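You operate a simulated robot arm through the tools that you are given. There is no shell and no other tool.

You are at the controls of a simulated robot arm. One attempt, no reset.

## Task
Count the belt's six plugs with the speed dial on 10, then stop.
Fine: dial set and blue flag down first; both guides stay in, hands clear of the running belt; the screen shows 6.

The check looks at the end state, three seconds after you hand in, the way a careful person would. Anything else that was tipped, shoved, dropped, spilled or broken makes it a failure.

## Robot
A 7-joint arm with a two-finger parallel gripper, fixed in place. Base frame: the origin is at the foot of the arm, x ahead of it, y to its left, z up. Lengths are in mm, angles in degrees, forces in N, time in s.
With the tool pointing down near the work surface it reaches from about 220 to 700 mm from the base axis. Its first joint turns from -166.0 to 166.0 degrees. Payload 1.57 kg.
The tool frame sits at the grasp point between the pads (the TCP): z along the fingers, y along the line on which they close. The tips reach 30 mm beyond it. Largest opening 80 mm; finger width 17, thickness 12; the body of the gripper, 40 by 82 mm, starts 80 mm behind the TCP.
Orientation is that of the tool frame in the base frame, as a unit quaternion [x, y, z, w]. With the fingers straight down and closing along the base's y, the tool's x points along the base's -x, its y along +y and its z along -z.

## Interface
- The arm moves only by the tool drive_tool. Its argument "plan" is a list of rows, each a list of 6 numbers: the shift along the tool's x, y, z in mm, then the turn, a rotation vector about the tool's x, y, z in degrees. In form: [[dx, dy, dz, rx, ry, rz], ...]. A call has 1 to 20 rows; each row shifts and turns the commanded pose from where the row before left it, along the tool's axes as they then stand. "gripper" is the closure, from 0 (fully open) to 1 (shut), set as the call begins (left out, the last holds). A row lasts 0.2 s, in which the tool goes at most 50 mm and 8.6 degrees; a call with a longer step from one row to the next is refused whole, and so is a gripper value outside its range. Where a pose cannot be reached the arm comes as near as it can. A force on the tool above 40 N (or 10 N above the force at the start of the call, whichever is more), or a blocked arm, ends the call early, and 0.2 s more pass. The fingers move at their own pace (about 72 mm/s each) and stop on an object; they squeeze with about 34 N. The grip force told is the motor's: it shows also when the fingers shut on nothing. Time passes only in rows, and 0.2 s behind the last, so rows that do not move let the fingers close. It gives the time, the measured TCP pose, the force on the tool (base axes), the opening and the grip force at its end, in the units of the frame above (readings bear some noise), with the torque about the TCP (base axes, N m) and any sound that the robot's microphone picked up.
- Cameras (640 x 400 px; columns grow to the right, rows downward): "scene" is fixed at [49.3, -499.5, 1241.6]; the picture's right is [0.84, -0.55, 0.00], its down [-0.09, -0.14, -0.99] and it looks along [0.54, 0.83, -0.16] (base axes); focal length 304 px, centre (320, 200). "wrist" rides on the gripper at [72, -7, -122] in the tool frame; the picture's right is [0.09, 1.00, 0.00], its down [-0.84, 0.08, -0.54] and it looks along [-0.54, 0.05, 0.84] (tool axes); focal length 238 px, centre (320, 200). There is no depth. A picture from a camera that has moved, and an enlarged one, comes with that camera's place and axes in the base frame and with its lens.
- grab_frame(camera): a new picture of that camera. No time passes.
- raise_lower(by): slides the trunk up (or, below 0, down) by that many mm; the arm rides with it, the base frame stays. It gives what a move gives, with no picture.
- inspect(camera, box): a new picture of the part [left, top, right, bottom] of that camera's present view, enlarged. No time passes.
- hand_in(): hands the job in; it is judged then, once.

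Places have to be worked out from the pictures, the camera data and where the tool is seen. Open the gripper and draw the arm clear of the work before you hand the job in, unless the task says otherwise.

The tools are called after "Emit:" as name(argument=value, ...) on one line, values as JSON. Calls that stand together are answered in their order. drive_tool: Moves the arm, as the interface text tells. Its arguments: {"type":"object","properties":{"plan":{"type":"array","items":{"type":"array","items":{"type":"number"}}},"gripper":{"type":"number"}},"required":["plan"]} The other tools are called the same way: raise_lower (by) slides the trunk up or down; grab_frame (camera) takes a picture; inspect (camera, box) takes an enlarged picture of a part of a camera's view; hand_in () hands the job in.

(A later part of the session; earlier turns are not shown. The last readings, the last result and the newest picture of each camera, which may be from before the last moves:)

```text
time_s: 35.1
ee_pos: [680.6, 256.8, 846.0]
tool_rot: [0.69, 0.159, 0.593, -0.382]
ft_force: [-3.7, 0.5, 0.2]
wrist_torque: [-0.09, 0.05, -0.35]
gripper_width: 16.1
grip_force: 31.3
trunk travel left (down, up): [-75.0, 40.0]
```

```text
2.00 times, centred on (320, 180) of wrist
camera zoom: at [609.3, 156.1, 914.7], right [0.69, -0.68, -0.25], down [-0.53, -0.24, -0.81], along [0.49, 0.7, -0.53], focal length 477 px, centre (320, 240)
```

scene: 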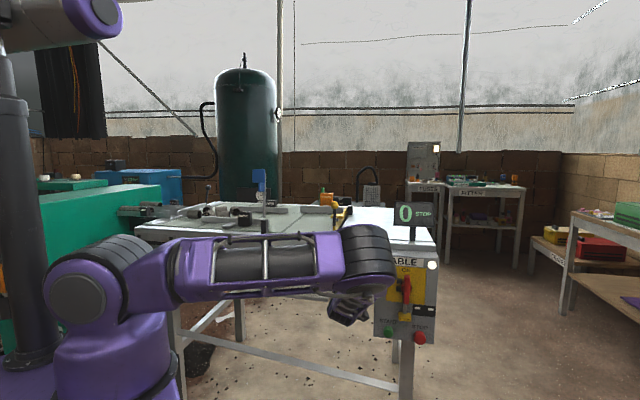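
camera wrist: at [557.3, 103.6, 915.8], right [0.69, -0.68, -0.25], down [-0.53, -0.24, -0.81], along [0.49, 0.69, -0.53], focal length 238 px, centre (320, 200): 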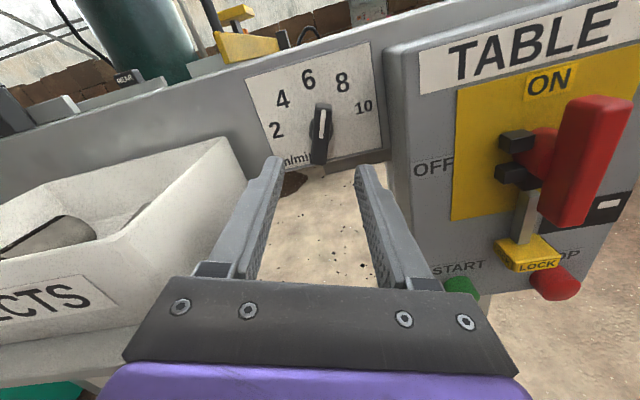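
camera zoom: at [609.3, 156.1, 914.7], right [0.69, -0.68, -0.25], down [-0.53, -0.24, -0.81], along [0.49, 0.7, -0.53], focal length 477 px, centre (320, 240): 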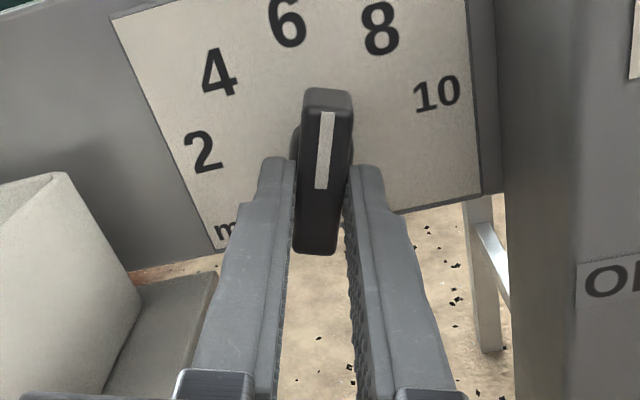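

Good grip on the bar (16.1 mm). I turn the remaining 60° clockwise.

Emit:
drive_tool(plan=[[0, 0, 0, 0, 0, 6], [0, 0, 0, 0, 0, 6], [0, 0, 0, 0, 0, 6], [0, 0, 0, 0, 0, 6], [0, 0, 0, 0, 0, 6], [0, 0, 0, 0, 0, 6], [0, 0, 0, 0, 0, 6], [0, 0, 0, 0, 0, 6], [0, 0, 0, 0, 0, 6], [0, 0, 0, 0, 0, 6], [0, 0, 0, 0, 0, 0]])

Emit:
grab_frame(camera="wrist")

Emit:
inspect(camera="wrist", box=[220, 50, 420, 250])

```text
time_s: 37.5
ee_pos: [680.2, 256.9, 845.7]
tool_rot: [0.677, -0.208, 0.323, -0.628]
ft_force: [2.0, 8.6, 0.2]
wrist_torque: [0.11, -0.07, -0.15]
gripper_width: 16.0
grip_force: 31.5
trunk travel left (down, up): [-75.0, 40.0]
```

```text
taken
camera wrist: at [645.6, 120.5, 864.8], right [0.19, -0.19, -0.96], down [-0.96, 0.18, -0.22], along [0.21, 0.97, -0.15], focal length 238 px, centre (320, 200)
```

wrist: 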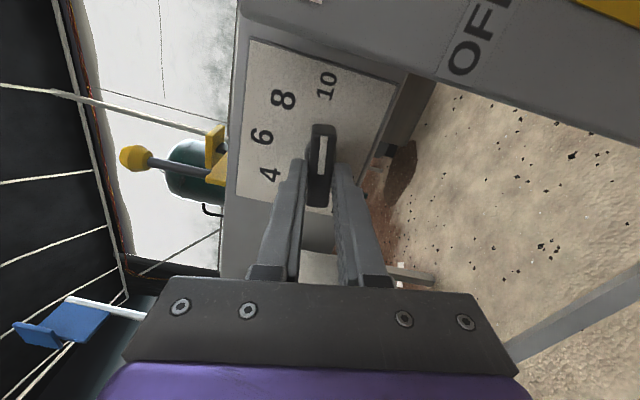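

```text
2.00 times, centred on (320, 150) of wrist
camera zoom: at [645.6, 120.5, 864.8], right [0.19, -0.19, -0.96], down [-0.96, 0.18, -0.22], along [0.21, 0.97, -0.15], focal length 477 px, centre (320, 300)
```

zoom: 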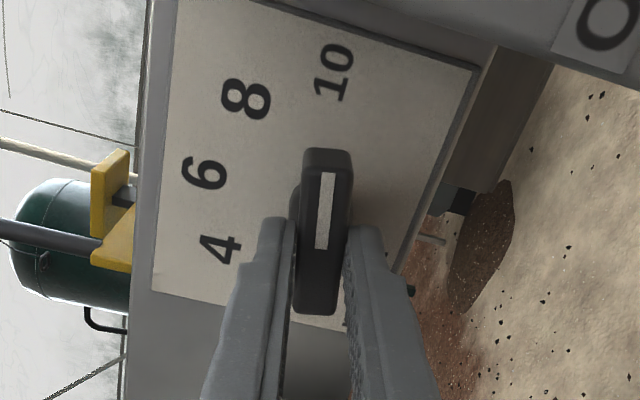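

The pointer now lines up with 10 (within about 1° by my measurement). I release and back straight off, then verify.

Emit:
drive_tool(plan=[[0, 0, 0, 0, 0, 0], [0, 0, 0, 0, 0, 0], [0, 0, -20, 0, 0, 0], [0, 0, -20, 0, 0, 0], [0, 0, -20, 0, 0, 0], [0, 0, -20, 0, 0, 0], [0, 0, 0, 0, 0, 0]], gripper=0.4)

Emit:
grab_frame(camera="wrist")

Emit:
inspect(camera="wrist", box=[230, 60, 400, 230])

```text
time_s: 39.1
ee_pos: [622.9, 200.2, 844.5]
tool_rot: [0.678, -0.207, 0.322, -0.628]
ft_force: [-0.6, 0.0, 0.0]
wrist_torque: [-0.01, 0.01, 0.02]
gripper_width: 48.0
grip_force: 0.1
trunk travel left (down, up): [-75.0, 40.0]
```

```text
taken
camera wrist: at [589.1, 62.8, 863.3], right [0.19, -0.19, -0.96], down [-0.96, 0.18, -0.22], along [0.21, 0.97, -0.15], focal length 238 px, centre (320, 200)
```

wrist: 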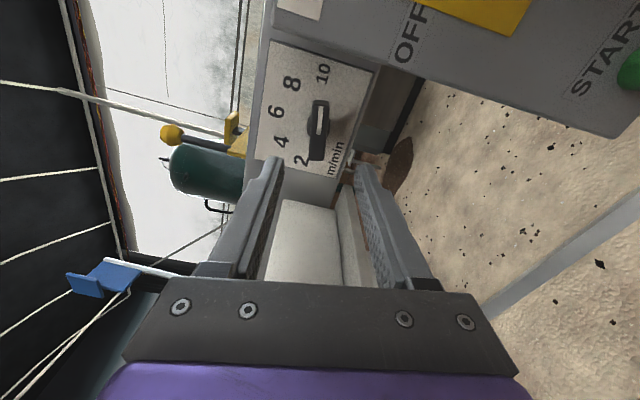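

```text
2.35 times, centred on (315, 145) of wrist
camera zoom: at [589.1, 62.8, 863.3], right [0.19, -0.19, -0.96], down [-0.96, 0.18, -0.22], along [0.21, 0.97, -0.15], focal length 561 px, centre (332, 329)
```

zoom: 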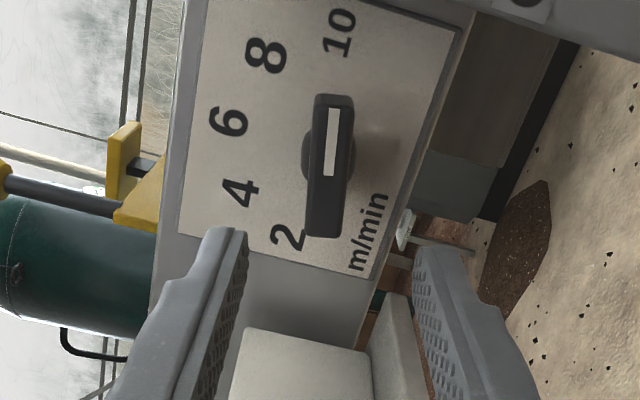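

Dial confirmed on 10 (pointer and numeral agree within ~1°). Next is the blue flag: I back away, rise well clear of the bin, and shift left in front of the flag with the fingers closed.

Emit:
drive_tool(plan=[[7.3, -42, -13.9, 0, 0, 0], [7.3, -42, -13.9, 0, 0, 0], [7.3, -42, -13.9, 0, 0, 0], [7.3, -42, -13.9, 0, 0, 0], [7.3, -42, -13.9, 0, 0, 0], [7.3, -42, -13.9, 0, 0, 0], [-43, -7.8, 6.95, 0, 0, 0], [-43, -7.8, 6.95, 0, 0, 0], [-43, -7.8, 6.95, 0, 0, 0], [-43, -7.8, 6.95, 0, 0, 0], [-43, -7.8, 6.95, 0, 0, 0], [-43, -7.8, 6.95, 0, 0, 0], [-43, -7.8, 6.95, 0, 0, 0], [-43, -7.8, 6.95, 0, 0, 0], [0, 0, 0, 0, 0, 0]], gripper=1)

Emit:
grab_frame(camera="wrist")

Emit:
grab_frame(camera="scene")

```text
time_s: 42.3
ee_pos: [366.4, 410.4, 1103.7]
tool_rot: [0.677, -0.209, 0.323, -0.628]
ft_force: [0.1, 0.1, -1.1]
wrist_torque: [0.02, -0.04, 0.02]
gripper_width: 0.0
grip_force: 21.1
out of reach, approached as far as the arm can: row 14
trunk travel left (down, up): [-75.0, 40.0]
```

```text
taken
camera wrist: at [331.2, 273.9, 1122.8], right [0.19, -0.19, -0.96], down [-0.96, 0.18, -0.22], along [0.21, 0.97, -0.15], focal length 238 px, centre (320, 200)
```

wrist: 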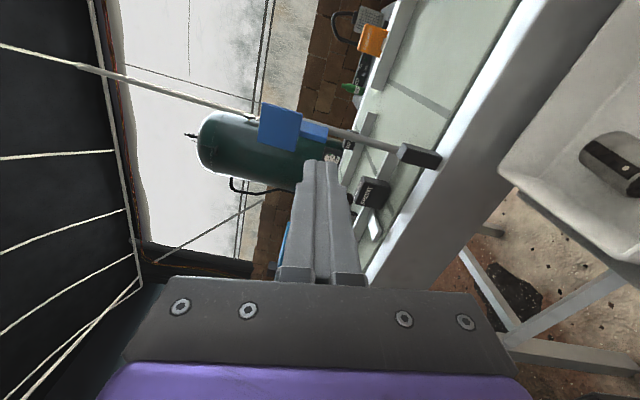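

```text
taken
```

scene: 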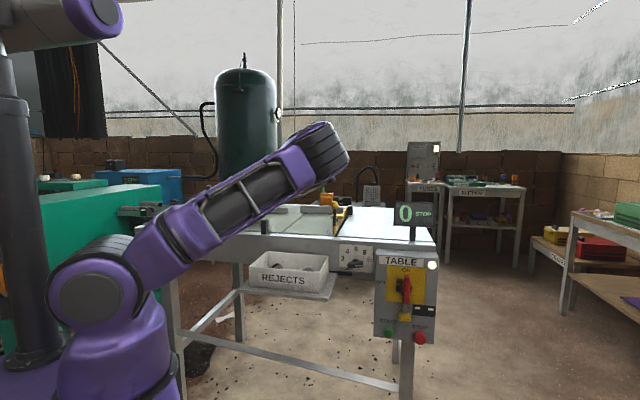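

The arm nearly reached the intended spot. The side camera has the flag in view, so I zoom in on it.

Emit:
inspect(camera="wrist", box=[230, 70, 460, 220])

Emit:
inspect(camera="scene", box=[330, 235, 390, 280])

```text
2.67 times, centred on (345, 145) of wrist
camera zoom: at [331.2, 273.9, 1122.8], right [0.19, -0.19, -0.96], down [-0.96, 0.18, -0.22], along [0.21, 0.97, -0.15], focal length 636 px, centre (253, 347)
```

zoom: 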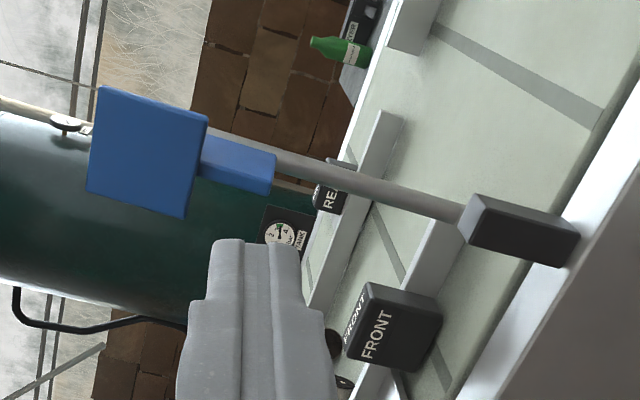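

```text
8.89 times, centred on (360, 258) of scene
camera zoom: at [49.3, -499.5, 1241.6], right [0.84, -0.55, 0.0], down [-0.09, -0.14, -0.99], along [0.54, 0.83, -0.16], focal length 2701 px, centre (-36, -311)
```

zoom: 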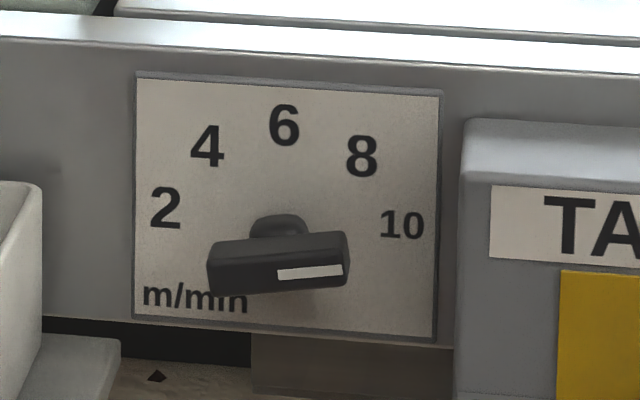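

Dial confirmed at 10 from the scene too. The rod stands at u≈738, d≈−48 with its hinge at z≈985; I pitch the tool 45° down (fingers closed) for pushing the rod rearward.

Emit:
drive_tool(plan=[[0, 0, 0, 0, 0, 5.1], [0, 0, 0, 0, 0, 5.1], [0, 0, 0, -7.5, 0, 0], [0, 0, 0, -7.5, 0, 0], [0, 0, 0, -7.5, 0, 0], [0, 0, 0, -7.5, 0, 0], [0, 0, 0, -7.5, 0, 0], [0, 0, 0, -7.5, 0, 0], [0, 0, 0, 0, 0, 0]])

Emit:
grab_frame(camera="wrist")

```text
time_s: 44.3
ee_pos: [361.8, 403.3, 1092.6]
tool_rot: [0.829, -0.338, 0.166, -0.414]
ft_force: [-0.2, -0.2, -0.4]
wrist_torque: [0.01, -0.01, -0.03]
gripper_width: 0.2
grip_force: 21.1
out of reach, approached as far as the arm can: row 7, 8
trunk travel left (down, up): [-75.0, 40.0]
```

```text
taken
camera wrist: at [348.2, 284.9, 1171.6], right [-0.35, -0.49, -0.79], down [-0.93, 0.24, 0.27], along [0.06, 0.84, -0.55], focal length 238 px, centre (320, 200)
```

wrist: 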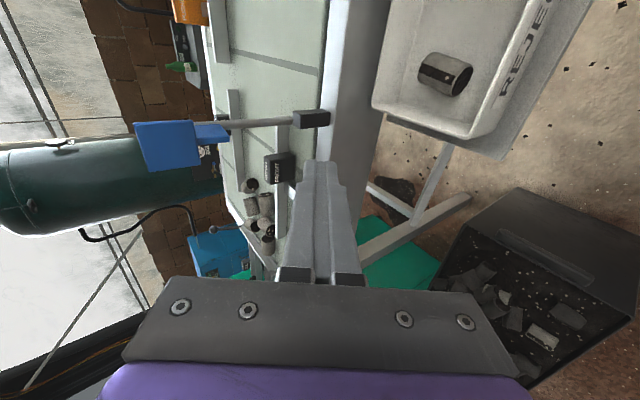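

The arm is at a joint limit here (pitch reached 37°, slight offset), but moving outward should free it. I move toward the start point just in front of the rod.

Emit:
drive_tool(plan=[[0.8, -20.5, 25.5, 0, 0, 0], [0.8, -20.5, 25.5, 0, 0, 0], [0.8, -20.5, 25.5, 0, 0, 0], [0.6, -20.5, 25.3, 0, 0, 0], [0, 0, 0, 0, 0, 0]])

Emit:
grab_frame(camera="wrist")

Emit:
grab_frame(camera="scene")

```text
time_s: 45.5
ee_pos: [397.6, 405.2, 1072.4]
tool_rot: [0.827, -0.338, 0.167, -0.416]
ft_force: [-0.6, -0.4, -0.1]
wrist_torque: [0.01, -0.01, -0.04]
gripper_width: 0.1
grip_force: 20.9
out of reach, approached as far as the arm can: row 1, 2, 3, 4
trunk travel left (down, up): [-75.0, 40.0]
```

```text
taken
camera wrist: at [384.5, 287.1, 1149.7], right [-0.35, -0.49, -0.8], down [-0.93, 0.24, 0.27], along [0.06, 0.84, -0.54], focal length 238 px, centre (320, 200)
```

wrist: 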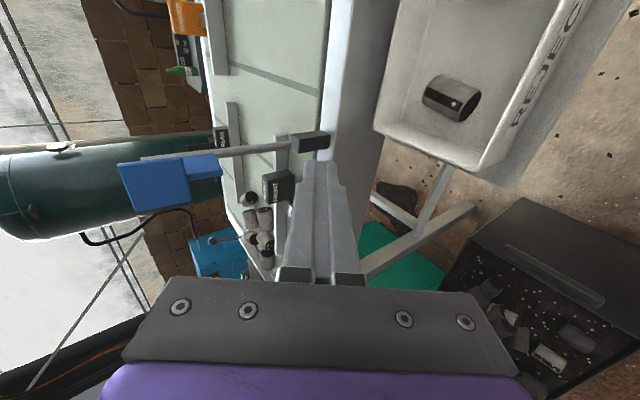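

```text
taken
```

scene: 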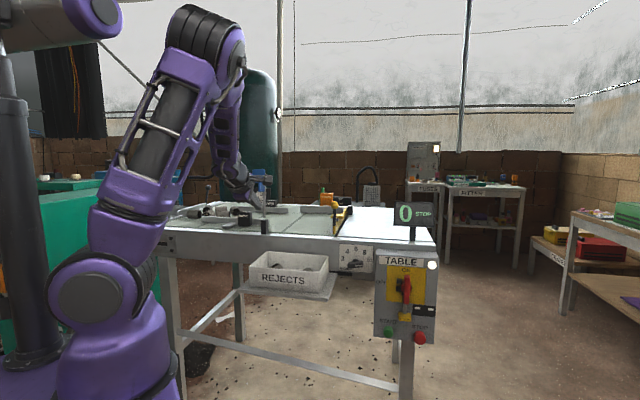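

The arm's elbow is swinging back up into a more natural posture. I hold still for a moment to see whether it settles toward the commanded pose.

Emit:
drive_tool(plan=[[0, 0, 0, 0, 0, 0], [0, 0, 0, 0, 0, 0]])

```text
time_s: 46.1
ee_pos: [397.9, 406.2, 1073.8]
tool_rot: [0.828, -0.338, 0.167, -0.416]
ft_force: [0.0, 0.0, -1.6]
wrist_torque: [-0.02, 0.0, -0.02]
gripper_width: 0.2
grip_force: 21.6
trunk travel left (down, up): [-75.0, 40.0]
```

Emit:
drive_tool(plan=[[-20, 0, 0, 0, 0, 0], [0, 0, 0, 0, 0, 0]])

```text
time_s: 46.7
ee_pos: [381.9, 413.2, 1070.9]
tool_rot: [0.828, -0.338, 0.167, -0.415]
ft_force: [-0.4, 0.2, -1.2]
wrist_torque: [0.01, 0.0, 0.0]
gripper_width: 0.0
grip_force: 21.2
out of reach, approached as far as the arm can: row 1
trunk travel left (down, up): [-75.0, 40.0]
```

The tool direction is nearly in line with the forearm here (a wrist singularity), which limits motion. I tip the tool more steeply downward (about 62°) to get away from it.

Emit:
drive_tool(plan=[[0, -12, -9, -8.3, 0, 0], [0, -12, -9, -8.3, 0, 0], [0, -12, -9, -8.3, 0, 0], [0, 0, 0, 0, 0, 0]])

Emit:
grab_frame(camera="scene")

```text
time_s: 47.7
ee_pos: [364.1, 385.6, 1054.5]
tool_rot: [0.842, -0.345, 0.153, -0.385]
ft_force: [0.1, 0.3, 0.2]
wrist_torque: [0.0, 0.02, 0.02]
gripper_width: 0.1
grip_force: 20.9
out of reach, approached as far as the arm can: row 1, 2, 3
trunk travel left (down, up): [-75.0, 40.0]
```

```text
taken
```

scene: 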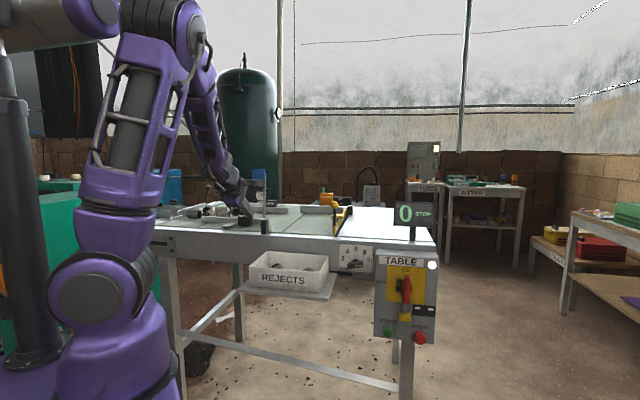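

The wrist is stuck near a limit in this posture. I'll go back toward the middle of the workspace (right and up, free air) where the arm was well conditioned, and re-approach the flag with the tool pointing steeply down.

Emit:
drive_tool(plan=[[35.8, -2.4, -9.35, 0, 0, 0], [35.8, -2.4, -9.35, 0, 0, 0], [35.8, -2.4, -9.35, 0, 0, 0], [35.8, -2.4, -9.35, 0, 0, 0], [35.8, -2.4, -9.35, 0, 0, 0], [35.8, -2.4, -9.35, 0, 0, 0], [0, 0, 0, 0, 0, 0]])

Emit:
grab_frame(camera="scene")

```text
time_s: 49.3
ee_pos: [496.1, 211.2, 1100.7]
tool_rot: [0.842, -0.345, 0.152, -0.386]
ft_force: [0.4, -0.2, 0.6]
wrist_torque: [0.01, 0.03, 0.0]
gripper_width: 0.0
grip_force: 21.3
trunk travel left (down, up): [-75.0, 40.0]
```

```text
taken
```

scene: 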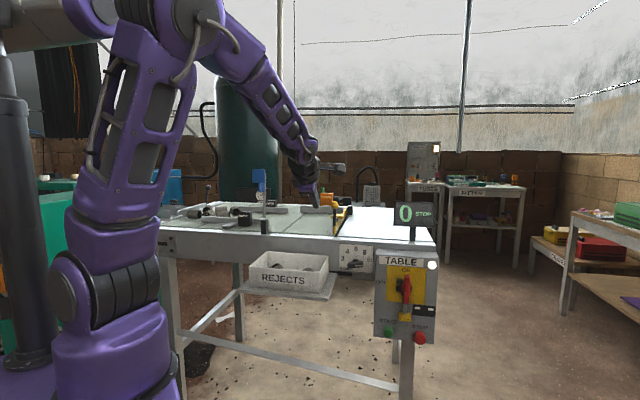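

Reached cleanly with the elbow up. Now I pitch the tool down toward near-vertical here.

Emit:
drive_tool(plan=[[0, 0, 0, -8, 0, 0], [0, 0, 0, -8, 0, 0], [0, 0, 0, -8, 0, 0], [0, 0, 0, -8, 0, 0], [0, 0, 0, 0, 0, 0]])

Emit:
grab_frame(camera="scene")

```text
time_s: 50.5
ee_pos: [495.5, 213.1, 1100.1]
tool_rot: [0.916, -0.374, 0.052, -0.138]
ft_force: [0.8, 0.7, -0.4]
wrist_torque: [-0.01, 0.0, 0.0]
gripper_width: 0.1
grip_force: 21.0
trunk travel left (down, up): [-75.0, 40.0]
```

```text
taken
```

scene: 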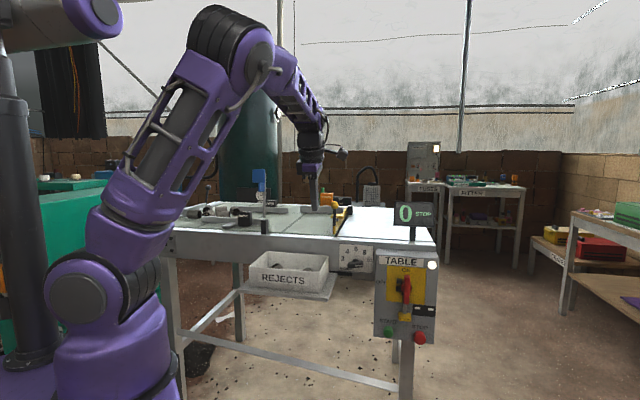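

Now pitched ~73° down with the elbow up, away from the singularity. I translate to just in front of the flag rod (fingertips ~55 mm short of it).

Emit:
drive_tool(plan=[[-35.3, -22.47, 5.64, 0, 0, 0], [-35.3, -22.47, 5.64, 0, 0, 0], [-35.3, -22.47, 5.64, 0, 0, 0], [-35.3, -22.47, 5.64, 0, 0, 0], [-35.3, -22.47, 5.64, 0, 0, 0], [-35.3, -22.47, 5.64, 0, 0, 0], [-35.3, -22.47, 5.64, 0, 0, 0], [0, 0, 0, 0, 0, 0]])

Emit:
grab_frame(camera="scene")

Emit:
grab_frame(camera="wrist")

```text
time_s: 52.3
ee_pos: [472.4, 332.0, 1107.2]
tool_rot: [0.915, -0.374, 0.052, -0.139]
ft_force: [-0.6, -0.5, -0.2]
wrist_torque: [-0.01, -0.03, 0.01]
gripper_width: 0.1
grip_force: 22.0
out of reach, approached as far as the arm can: row 3, 4, 5, 6, 7
trunk travel left (down, up): [-75.0, 40.0]
```

```text
taken
```

scene: 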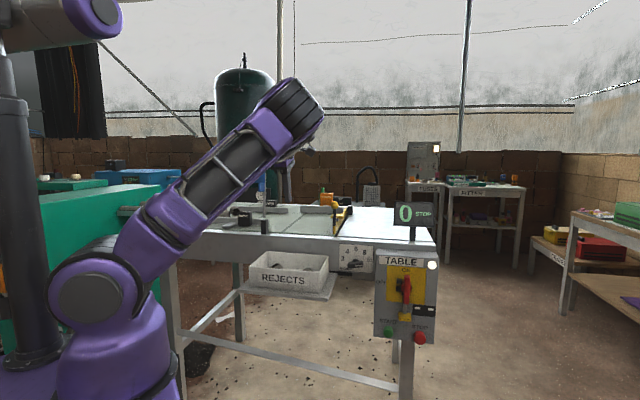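

```text
taken
camera wrist: at [503.6, 257.3, 1225.2], right [-0.6, -0.74, -0.29], down [-0.76, 0.42, 0.5], along [-0.25, 0.53, -0.81], focal length 238 px, centre (320, 200)
```

wrist: 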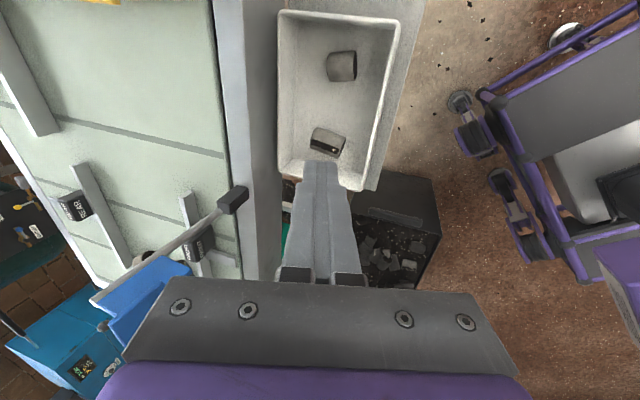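

The elbow keeps sagging to the right with this roll, limiting reach to the left. I'll roll the hand +90° back to the roll it had at the start (camera on the robot's side), which kept the elbow up.

Emit:
drive_tool(plan=[[0, 0, 0, 0, 0, 8.2], [0, 0, 0, 0, 0, 8.2], [0, 0, 0, 0, 0, 8.2], [0, 0, 0, 0, 0, 8.2], [0, 0, 0, 0, 0, 8.2], [0, 0, 0, 0, 0, 8.2], [0, 0, 0, 0, 0, 8.2], [0, 0, 0, 0, 0, 8.2], [0, 0, 0, 0, 0, 8.2], [0, 0, 0, 0, 0, 8.2], [0, 0, 0, 0, 0, 8.2], [0, 0, 0, 0, 0, 0]])

Emit:
grab_frame(camera="scene")

```text
time_s: 54.9
ee_pos: [474.9, 328.6, 1110.1]
tool_rot: [-0.381, 0.913, 0.062, 0.134]
ft_force: [0.1, -0.4, -0.3]
wrist_torque: [0.02, -0.01, -0.04]
gripper_width: 0.0
grip_force: 21.9
out of reach, approached as far as the arm can: row 6
trunk travel left (down, up): [-75.0, 40.0]
```

```text
taken
```

scene: 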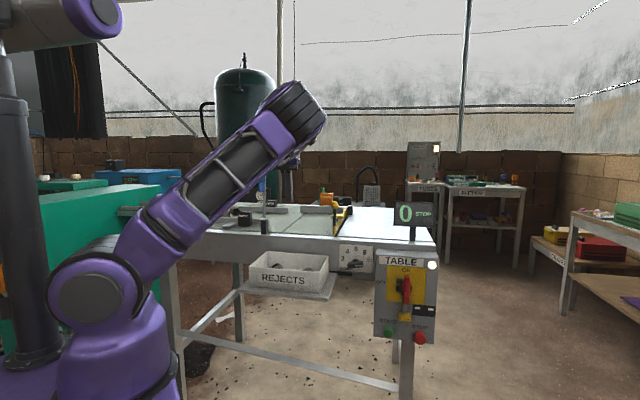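

J7 was not the limit. I test moving left again from here with this roll, a small amount.

Emit:
drive_tool(plan=[[0, 25, 0, 0, 0, 0], [0, 25, 0, 0, 0, 0], [0, 0, 0, 0, 0, 0]])

```text
time_s: 55.7
ee_pos: [460.4, 336.0, 1114.1]
tool_rot: [-0.38, 0.913, 0.062, 0.135]
ft_force: [0.7, 0.1, 0.6]
wrist_torque: [-0.01, -0.05, 0.03]
gripper_width: 0.1
grip_force: 21.5
out of reach, approached as far as the arm can: row 1, 2
trunk travel left (down, up): [-75.0, 40.0]
```

Still limited. I'll return up and back to roughly the starting posture, where the elbow was naturally up, and re-approach the flag from there.

Emit:
drive_tool(plan=[[16.8, -0.25, -35.9, 0, 0, 0], [16.8, -0.25, -35.9, 0, 0, 0], [16.8, -0.25, -35.9, 0, 0, 0], [16.8, -0.25, -35.9, 0, 0, 0], [16.8, -0.25, -35.9, 0, 0, 0], [16.8, -0.25, -35.9, 0, 0, 0], [0, 0, 0, 0, 0, 0]])

Emit:
grab_frame(camera="scene")

```text
time_s: 57.3
ee_pos: [351.2, 218.1, 1290.3]
tool_rot: [-0.384, 0.912, 0.062, 0.134]
ft_force: [-0.1, -0.1, 0.1]
wrist_torque: [0.01, 0.03, 0.01]
gripper_width: 0.2
grip_force: 20.5
trunk travel left (down, up): [-75.0, 40.0]
```

```text
taken
```

scene: 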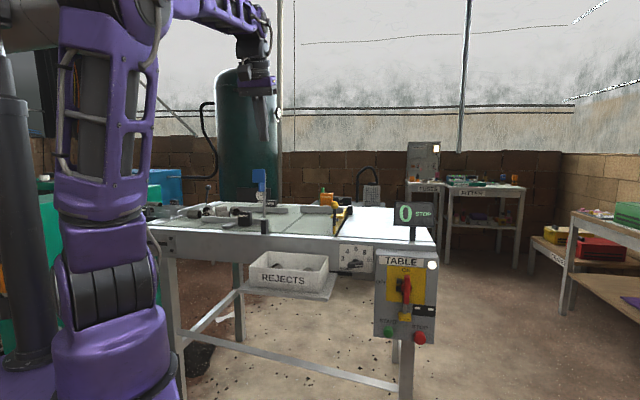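

Good, the elbow is up again. I move left at this height first (rotating about the base), then will extend toward the flag.

Emit:
drive_tool(plan=[[-3.7, 29.05, 11.9, 0, 0, 0], [-3.7, 29.05, 11.9, 0, 0, 0], [-3.7, 29.05, 11.9, 0, 0, 0], [-3.7, 29.05, 11.9, 0, 0, 0], [0, 0, 0, 0, 0, 0]])

Emit:
grab_frame(camera="scene")

```text
time_s: 58.6
ee_pos: [333.5, 267.7, 1260.5]
tool_rot: [-0.308, 0.938, 0.071, 0.144]
ft_force: [-0.2, -0.5, 0.2]
wrist_torque: [0.02, 0.02, 0.0]
gripper_width: 0.1
grip_force: 21.5
trunk travel left (down, up): [-75.0, 40.0]
stopped in row 5: the arm was blocked; the commanded pose is now the measured one
```

```text
taken
```

scene: 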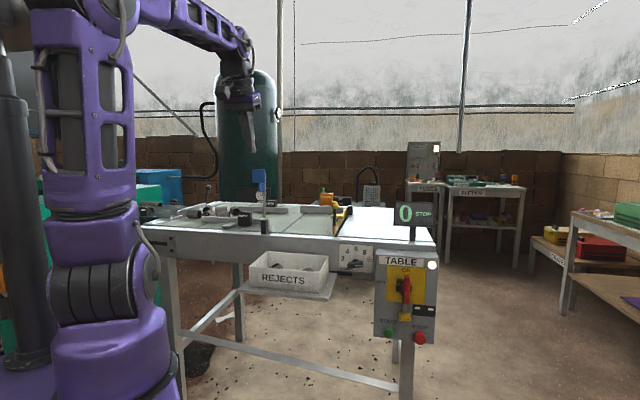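

The arm reports being physically blocked here, like the first time near this spot; there is a purple boom-like structure at the upper left of the scene that may be what it touches. I look closer.

Emit:
inspect(camera="scene", box=[0, 0, 300, 190])

Emit:
grab_frame(camera="wrist")

```text
2.11 times, centred on (150, 95) of scene
camera zoom: at [49.3, -499.5, 1241.6], right [0.84, -0.55, 0.0], down [-0.09, -0.14, -0.99], along [0.54, 0.83, -0.16], focal length 640 px, centre (678, 421)
```

zoom: 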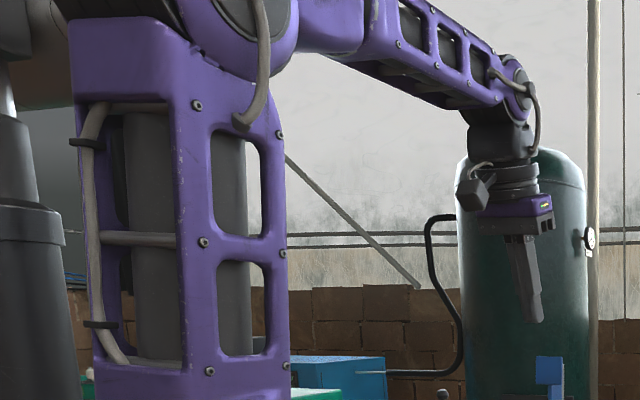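

```text
taken
camera wrist: at [254.2, 193.7, 1352.7], right [-0.67, 0.75, 0.01], down [0.47, 0.41, 0.78], along [0.58, 0.53, -0.63], focal length 238 px, centre (320, 200)
```

wrist: 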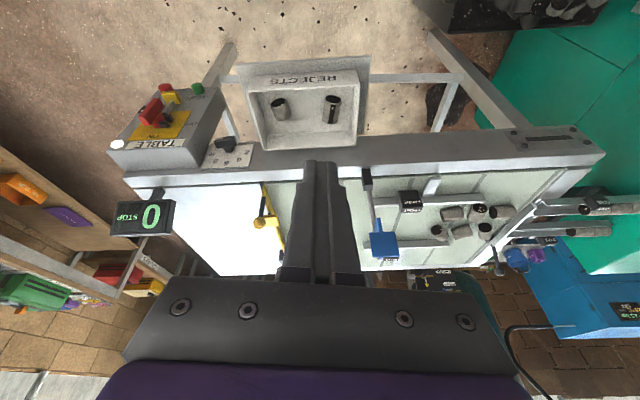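

The elbow appears to touch that fixed structure on the left when it is raised there. I back off to the right again, then extend outward where the elbow sits lower and further forward.

Emit:
drive_tool(plan=[[10, -25, 0, 0, 0, 0], [10, -25, 0, 0, 0, 0], [10, -25, 0, 0, 0, 0], [0, 0, 0, 0, 0, 0]])

Emit:
grab_frame(camera="scene")

```text
time_s: 59.6
ee_pos: [354.7, 195.1, 1244.2]
tool_rot: [-0.312, 0.937, 0.067, 0.143]
ft_force: [-0.7, -0.1, 0.0]
wrist_torque: [0.02, 0.0, -0.02]
gripper_width: 0.0
grip_force: 21.3
trunk travel left (down, up): [-75.0, 40.0]
```

```text
taken
```

scene: 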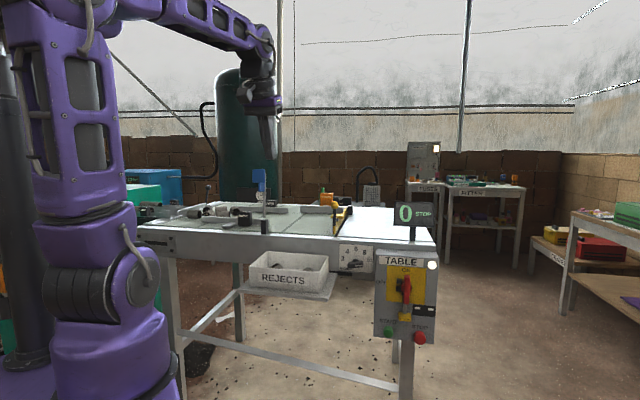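

Emit:
drive_tool(plan=[[-25.3, 2.63, 28.4, 0, 0, 0], [-25.3, 2.63, 28.4, 0, 0, 0], [-25.3, 2.63, 28.4, 0, 0, 0], [-25.3, 2.63, 28.4, 0, 0, 0], [-25.3, 2.63, 28.4, 0, 0, 0], [-25.3, 2.63, 28.4, 0, 0, 0], [0, 0, 0, 0, 0, 0]])

Emit:
grab_frame(camera="scene")

```text
time_s: 61.2
ee_pos: [497.6, 328.3, 1130.3]
tool_rot: [-0.312, 0.937, 0.069, 0.142]
ft_force: [-0.6, 0.4, 0.8]
wrist_torque: [0.0, -0.02, -0.04]
gripper_width: 0.1
grip_force: 21.1
trunk travel left (down, up): [-75.0, 40.0]
```

```text
taken
```

scene: 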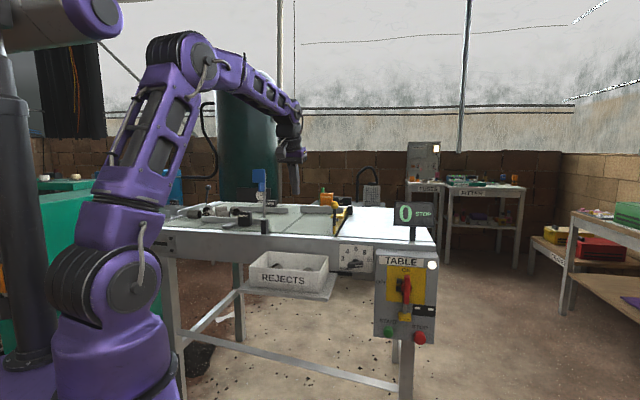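

The arm now has a natural posture with the elbow up and forward. I swing left toward the flag at this distance.

Emit:
drive_tool(plan=[[0.9, 32.7, 1, 0, 0, 0], [0.9, 32.7, 1, 0, 0, 0], [0.9, 32.7, 1, 0, 0, 0], [0.9, 32.7, 1, 0, 0, 0], [0, 0, 0, 0, 0, 0]])

Emit:
grab_frame(camera="scene")

Emit:
grab_frame(camera="wrist")

```text
time_s: 62.4
ee_pos: [417.1, 432.5, 1133.3]
tool_rot: [-0.311, 0.937, 0.068, 0.143]
ft_force: [-0.3, 0.3, -0.6]
wrist_torque: [-0.02, 0.05, -0.02]
gripper_width: 0.1
grip_force: 20.5
trunk travel left (down, up): [-75.0, 40.0]
```

```text
taken
```

scene: 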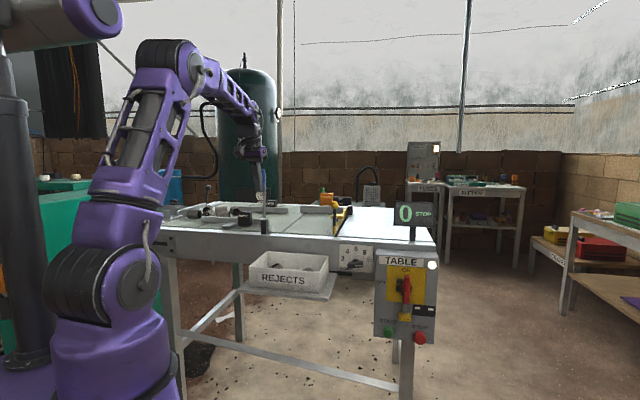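

```text
taken
camera wrist: at [339.1, 359.3, 1226.0], right [-0.67, 0.74, 0.01], down [0.47, 0.42, 0.78], along [0.57, 0.53, -0.63], focal length 238 px, centre (320, 200)
```

wrist: 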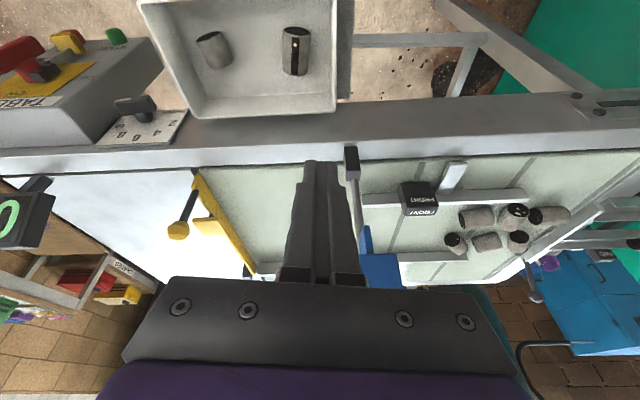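

The flag rod is straight ahead, slightly left. I straighten the hand's yaw, tilt it to about 60° down, then will line up with the rod.

Emit:
drive_tool(plan=[[0, 0, 0, 0, 0, -7.5], [0, 0, 0, 0, -6, 0], [0, 0, 0, 0, -6, 0], [0, 0, 0, 0, 0, 0]])

```text
time_s: 63.4
ee_pos: [419.1, 433.0, 1127.7]
tool_rot: [-0.363, 0.896, 0.096, 0.239]
ft_force: [-0.3, -0.7, 0.0]
wrist_torque: [0.01, -0.02, -0.02]
gripper_width: 0.0
grip_force: 21.2
trunk travel left (down, up): [-75.0, 40.0]
```

Emit:
drive_tool(plan=[[-12.3, 13.1, 23.4, 0, 0, 0], [-12.3, 13.1, 23.4, 0, 0, 0], [-12.3, 13.1, 23.4, 0, 0, 0], [0, 0, 0, 0, 0, 0]])

Emit:
grab_frame(camera="wrist")

Emit:
inspect(camera="scene", box=[180, 100, 300, 250])

```text
time_s: 64.4
ee_pos: [440.4, 510.3, 1090.2]
tool_rot: [-0.364, 0.894, 0.098, 0.242]
ft_force: [0.3, -1.0, 0.1]
wrist_torque: [0.01, 0.03, 0.0]
gripper_width: 0.0
grip_force: 21.6
trunk travel left (down, up): [-75.0, 40.0]
```

```text
taken
camera wrist: at [356.2, 417.7, 1158.4], right [-0.75, 0.66, -0.05], down [0.27, 0.37, 0.89], along [0.6, 0.66, -0.46], focal length 238 px, centre (320, 200)
```

wrist: 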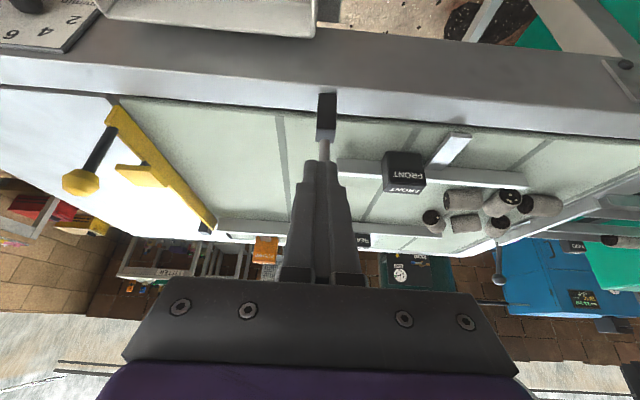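

```text
2.67 times, centred on (240, 175) of scene
camera zoom: at [49.3, -499.5, 1241.6], right [0.84, -0.55, 0.0], down [-0.09, -0.14, -0.99], along [0.54, 0.83, -0.16], focal length 810 px, centre (533, 267)
```

zoom: 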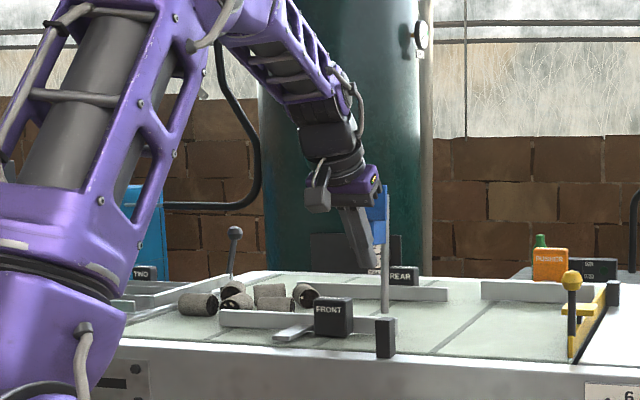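

Emit:
inspect(camera="wrist", box=[260, 70, 400, 210])

```text
2.86 times, centred on (330, 140) of wrist
camera zoom: at [356.2, 417.7, 1158.4], right [-0.75, 0.66, -0.05], down [0.27, 0.37, 0.89], along [0.6, 0.66, -0.46], focal length 681 px, centre (291, 371)
```

zoom: 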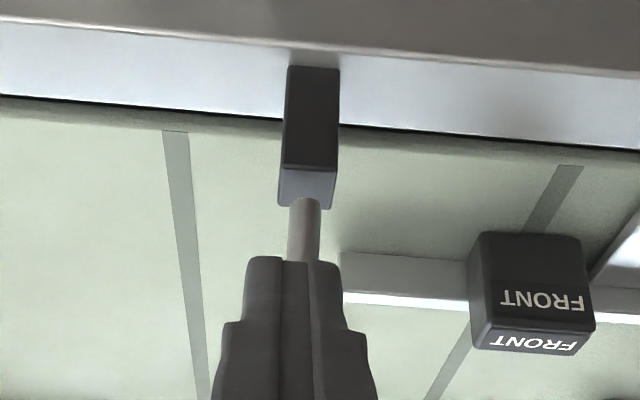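

The rod lies about 5 mm to the left of the fingertip centre and ~40 mm ahead. I shift over and move up close in front of it.

Emit:
drive_tool(plan=[[-11, 2.5, 11, 0, 0, 0], [-11, 2.5, 11, 0, 0, 0], [0, 0, 0, 0, 0, 0]])

Emit:
inspect(camera="wrist", box=[260, 70, 400, 210])

Emit:
inspect(camera="scene", box=[220, 140, 300, 240])

```text
time_s: 65.2
ee_pos: [457.6, 532.8, 1081.5]
tool_rot: [-0.365, 0.894, 0.098, 0.241]
ft_force: [0.6, -0.7, -0.4]
wrist_torque: [-0.01, 0.03, -0.01]
gripper_width: 0.1
grip_force: 21.2
trunk travel left (down, up): [-75.0, 40.0]
```

```text
2.86 times, centred on (330, 140) of wrist
camera zoom: at [373.4, 440.8, 1150.0], right [-0.75, 0.66, -0.05], down [0.27, 0.37, 0.89], along [0.6, 0.66, -0.46], focal length 681 px, centre (291, 371)
```

zoom: 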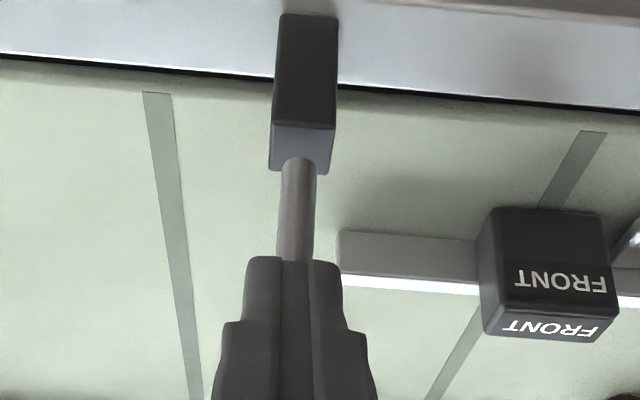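

```text
4.00 times, centred on (260, 190) of scene
camera zoom: at [49.3, -499.5, 1241.6], right [0.84, -0.55, 0.0], down [-0.09, -0.14, -0.99], along [0.54, 0.83, -0.16], focal length 1215 px, centre (560, 240)
```

zoom: 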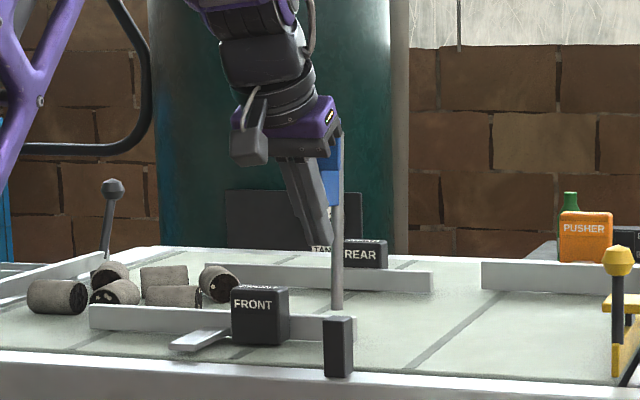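

Tip is now ~10 mm in front of the rod and centred on it. I begin pushing it rearward slowly and watch the force.

Emit:
drive_tool(plan=[[-6.5, 0, 3.7, 0, 0, 0], [-6.5, 0, 3.8, 0, 0, 0], [-6.5, 0, 3.9, 0, 0, 0], [-6.5, 0, 4, 0, 0, 0], [0, 0, 0, 0, 0, 0]])

Emit:
inspect(camera="scene", box=[220, 140, 300, 240])

```text
time_s: 66.4
ee_pos: [479.4, 553.5, 1081.3]
tool_rot: [-0.365, 0.894, 0.097, 0.24]
ft_force: [-0.4, -0.6, -0.1]
wrist_torque: [-0.03, 0.01, 0.0]
gripper_width: 0.0
grip_force: 21.0
trunk travel left (down, up): [-75.0, 40.0]
```

```text
4.00 times, centred on (260, 190) of scene
camera zoom: at [49.3, -499.5, 1241.6], right [0.84, -0.55, 0.0], down [-0.09, -0.14, -0.99], along [0.54, 0.83, -0.16], focal length 1215 px, centre (560, 240)
```

zoom: 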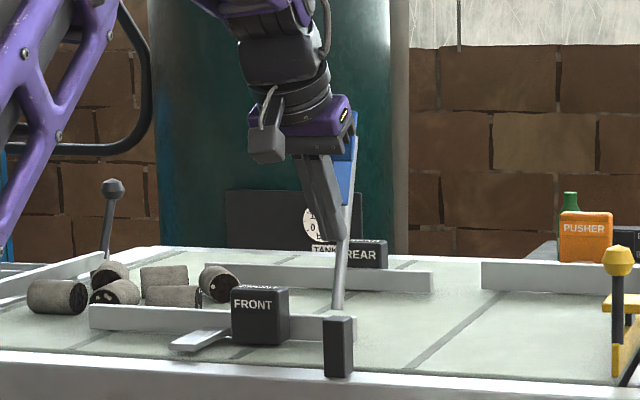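

The flag is tipping rearward with almost no resistance. I continue along its arc.

Emit:
drive_tool(plan=[[-7.2, 0, 8.3, 0, 0, 0], [-7.2, 0, 8.3, 0, 0, 0], [-4.85, 0, 9.7, 0, 0, 0], [-4.85, 0, 9.7, 0, 0, 0], [0, 0, 0, 0, 0, 0]])

Emit:
inspect(camera="scene", box=[220, 140, 300, 240])

Emit:
grab_frame(camera="wrist")

```text
time_s: 67.6
ee_pos: [505.7, 581.0, 1061.7]
tool_rot: [-0.366, 0.894, 0.098, 0.241]
ft_force: [0.7, 0.1, 0.7]
wrist_torque: [-0.02, 0.01, -0.02]
gripper_width: 0.0
grip_force: 21.2
trunk travel left (down, up): [-75.0, 40.0]
```

```text
4.00 times, centred on (260, 190) of scene
camera zoom: at [49.3, -499.5, 1241.6], right [0.84, -0.55, 0.0], down [-0.09, -0.14, -0.99], along [0.54, 0.83, -0.16], focal length 1215 px, centre (560, 240)
```

zoom: 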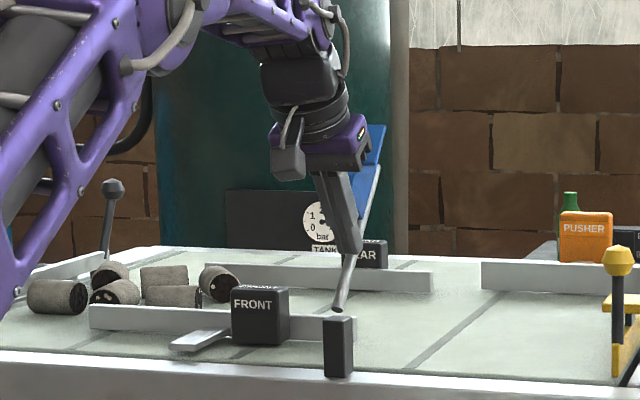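

```text
taken
camera wrist: at [422.8, 488.5, 1130.8], right [-0.75, 0.66, -0.05], down [0.27, 0.37, 0.89], along [0.6, 0.66, -0.46], focal length 238 px, centre (320, 200)
```

wrist: 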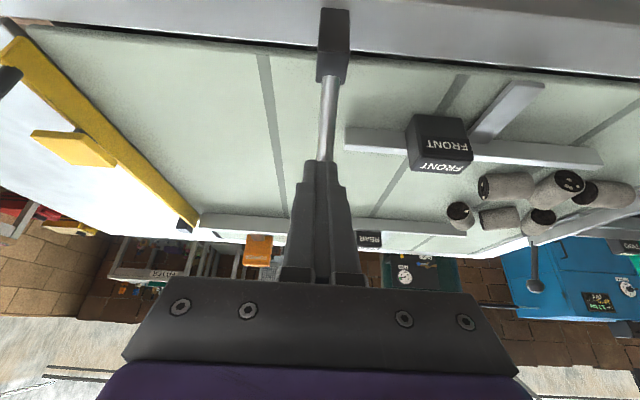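

Emit:
drive_tool(plan=[[-2.1, 0, 10.45, 0, 0, 0], [-2.1, 0, 10.45, 0, 0, 0], [-2.85, 0, 9.7, 0, 0, 0], [-2.85, 0, 9.7, 0, 0, 0], [0, 0, 0, 0, 0, 0]])

Emit:
inspect(camera="scene", box=[220, 140, 300, 240])

Emit:
grab_frame(camera="wrist")

```text
time_s: 68.8
ee_pos: [527.6, 600.2, 1032.1]
tool_rot: [-0.364, 0.894, 0.097, 0.241]
ft_force: [-0.2, 0.2, 0.2]
wrist_torque: [0.01, 0.02, 0.02]
gripper_width: 0.0
grip_force: 21.4
trunk travel left (down, up): [-75.0, 40.0]
```

```text
4.00 times, centred on (260, 190) of scene
camera zoom: at [49.3, -499.5, 1241.6], right [0.84, -0.55, 0.0], down [-0.09, -0.14, -0.99], along [0.54, 0.83, -0.16], focal length 1215 px, centre (560, 240)
```

zoom: 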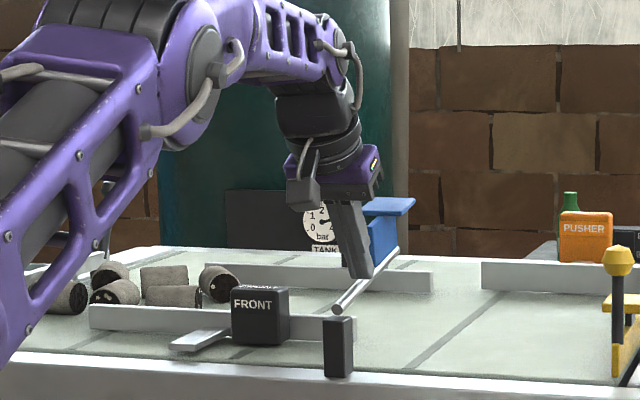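

```text
taken
camera wrist: at [442.9, 507.7, 1100.7], right [-0.75, 0.66, -0.05], down [0.27, 0.37, 0.89], along [0.6, 0.66, -0.46], focal length 238 px, centre (320, 200)
```

wrist: 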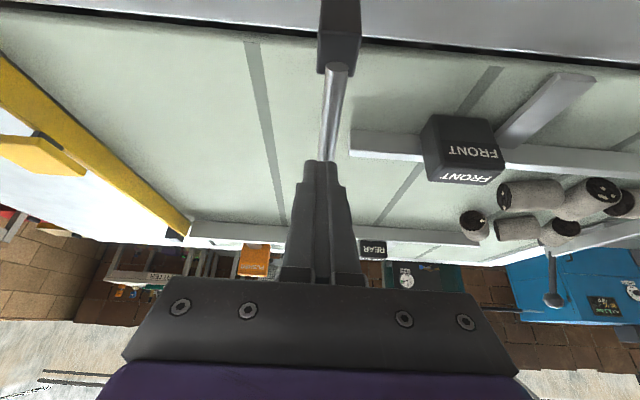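

The rod is now about 70° over. I keep following until it reaches its stop, watching for contact force.

Emit:
drive_tool(plan=[[-1.4, 0, 10.6, 0, 0, 0], [-1.4, 0, 10.6, 0, 0, 0], [0, 0, 0, 0, 0, 0]])

Emit:
inspect(camera="scene", box=[220, 140, 300, 240])

Emit:
inspect(camera="wrist", box=[220, 0, 460, 200])

```text
time_s: 69.6
ee_pos: [535.6, 609.6, 1019.7]
tool_rot: [-0.364, 0.893, 0.099, 0.245]
ft_force: [-0.5, -1.2, 15.7]
wrist_torque: [0.07, -0.06, 0.02]
gripper_width: 0.1
grip_force: 21.4
trunk travel left (down, up): [-75.0, 40.0]
```

```text
4.00 times, centred on (260, 190) of scene
camera zoom: at [49.3, -499.5, 1241.6], right [0.84, -0.55, 0.0], down [-0.09, -0.14, -0.99], along [0.54, 0.83, -0.16], focal length 1215 px, centre (560, 240)
```

zoom: 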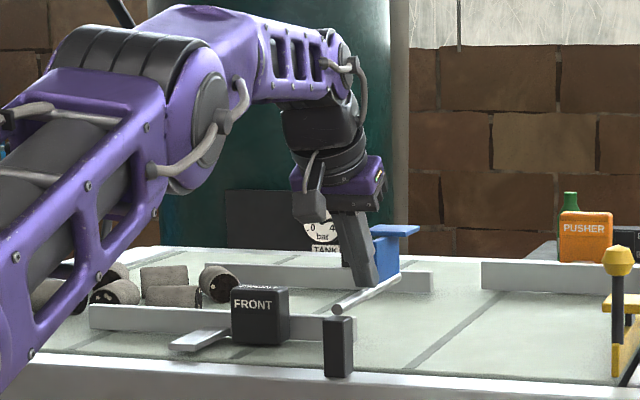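

```text
2.00 times, centred on (340, 100) of wrist
camera zoom: at [451.6, 516.8, 1088.3], right [-0.75, 0.66, -0.05], down [0.26, 0.37, 0.89], along [0.6, 0.66, -0.45], focal length 477 px, centre (280, 400)
```

zoom: 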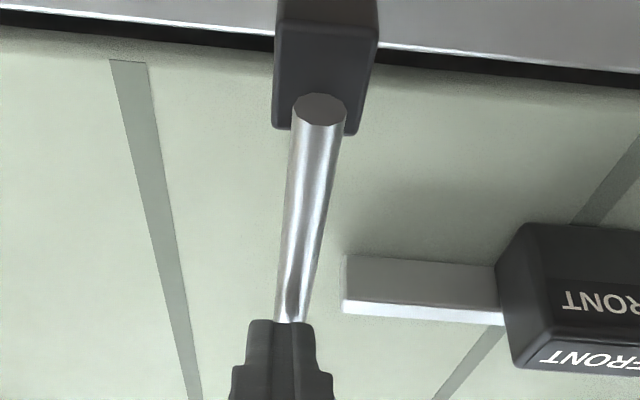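

A 15.7 N upward reaction shows the flag has reached its lower stop, with the rod lying level across the lane. I lift off along the tool axis and check that it stays down.

Emit:
drive_tool(plan=[[0, 0, -20, 0, 0, 0], [0, 0, -30, 0, 0, 0], [0, 0, -30, 0, 0, 0], [0, 0, -30, 0, 0, 0], [0, 0, 0, 0, 0, 0]])

Emit:
inspect(camera="scene", box=[200, 140, 340, 240])

Emit:
grab_frame(camera="wrist")

```text
time_s: 70.8
ee_pos: [494.2, 572.0, 1111.6]
tool_rot: [-0.364, 0.894, 0.097, 0.242]
ft_force: [0.1, 0.7, 0.0]
wrist_torque: [-0.02, 0.0, 0.01]
gripper_width: 0.0
grip_force: 21.4
trunk travel left (down, up): [-75.0, 40.0]
```

```text
4.00 times, centred on (270, 190) of scene
camera zoom: at [49.3, -499.5, 1241.6], right [0.84, -0.55, 0.0], down [-0.09, -0.14, -0.99], along [0.54, 0.83, -0.16], focal length 1215 px, centre (520, 240)
```

zoom: 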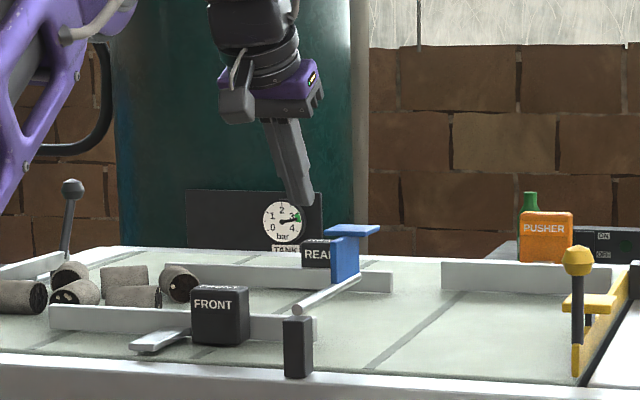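

```text
taken
camera wrist: at [411.7, 479.9, 1179.9], right [-0.75, 0.66, -0.05], down [0.27, 0.37, 0.89], along [0.6, 0.66, -0.46], focal length 238 px, centre (320, 200)
```

wrist: 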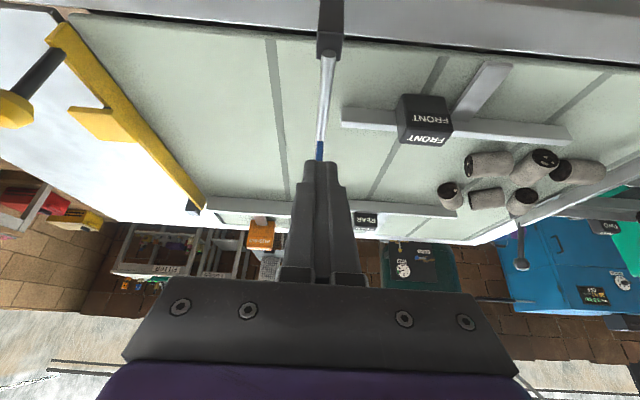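

The flag stays down across the lane, guides and plugs undisturbed. Now I swing back right, keeping the natural arm posture, heading for the control panel.

Emit:
drive_tool(plan=[[0, 0, -20, 0, 0, 0], [20, -30, -8, 0, 0, 0], [20, -36, 0, 0, 0, 0], [10, -42, 0, 0, 0, 0], [0, -45, 0, 0, 0, 0], [0, -45, 0, 0, 0, 0], [0, 0, 0, 0, 0, 0]])

Emit:
grab_frame(camera="scene")

```text
time_s: 72.4
ee_pos: [594.5, 390.2, 1106.4]
tool_rot: [-0.364, 0.895, 0.097, 0.241]
ft_force: [-0.4, -0.2, 0.6]
wrist_torque: [0.01, 0.02, -0.01]
gripper_width: 0.0
grip_force: 21.5
trunk travel left (down, up): [-75.0, 40.0]
```

```text
taken
```

scene: 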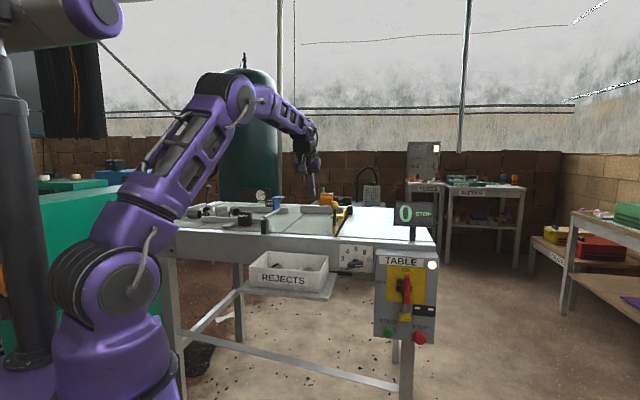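

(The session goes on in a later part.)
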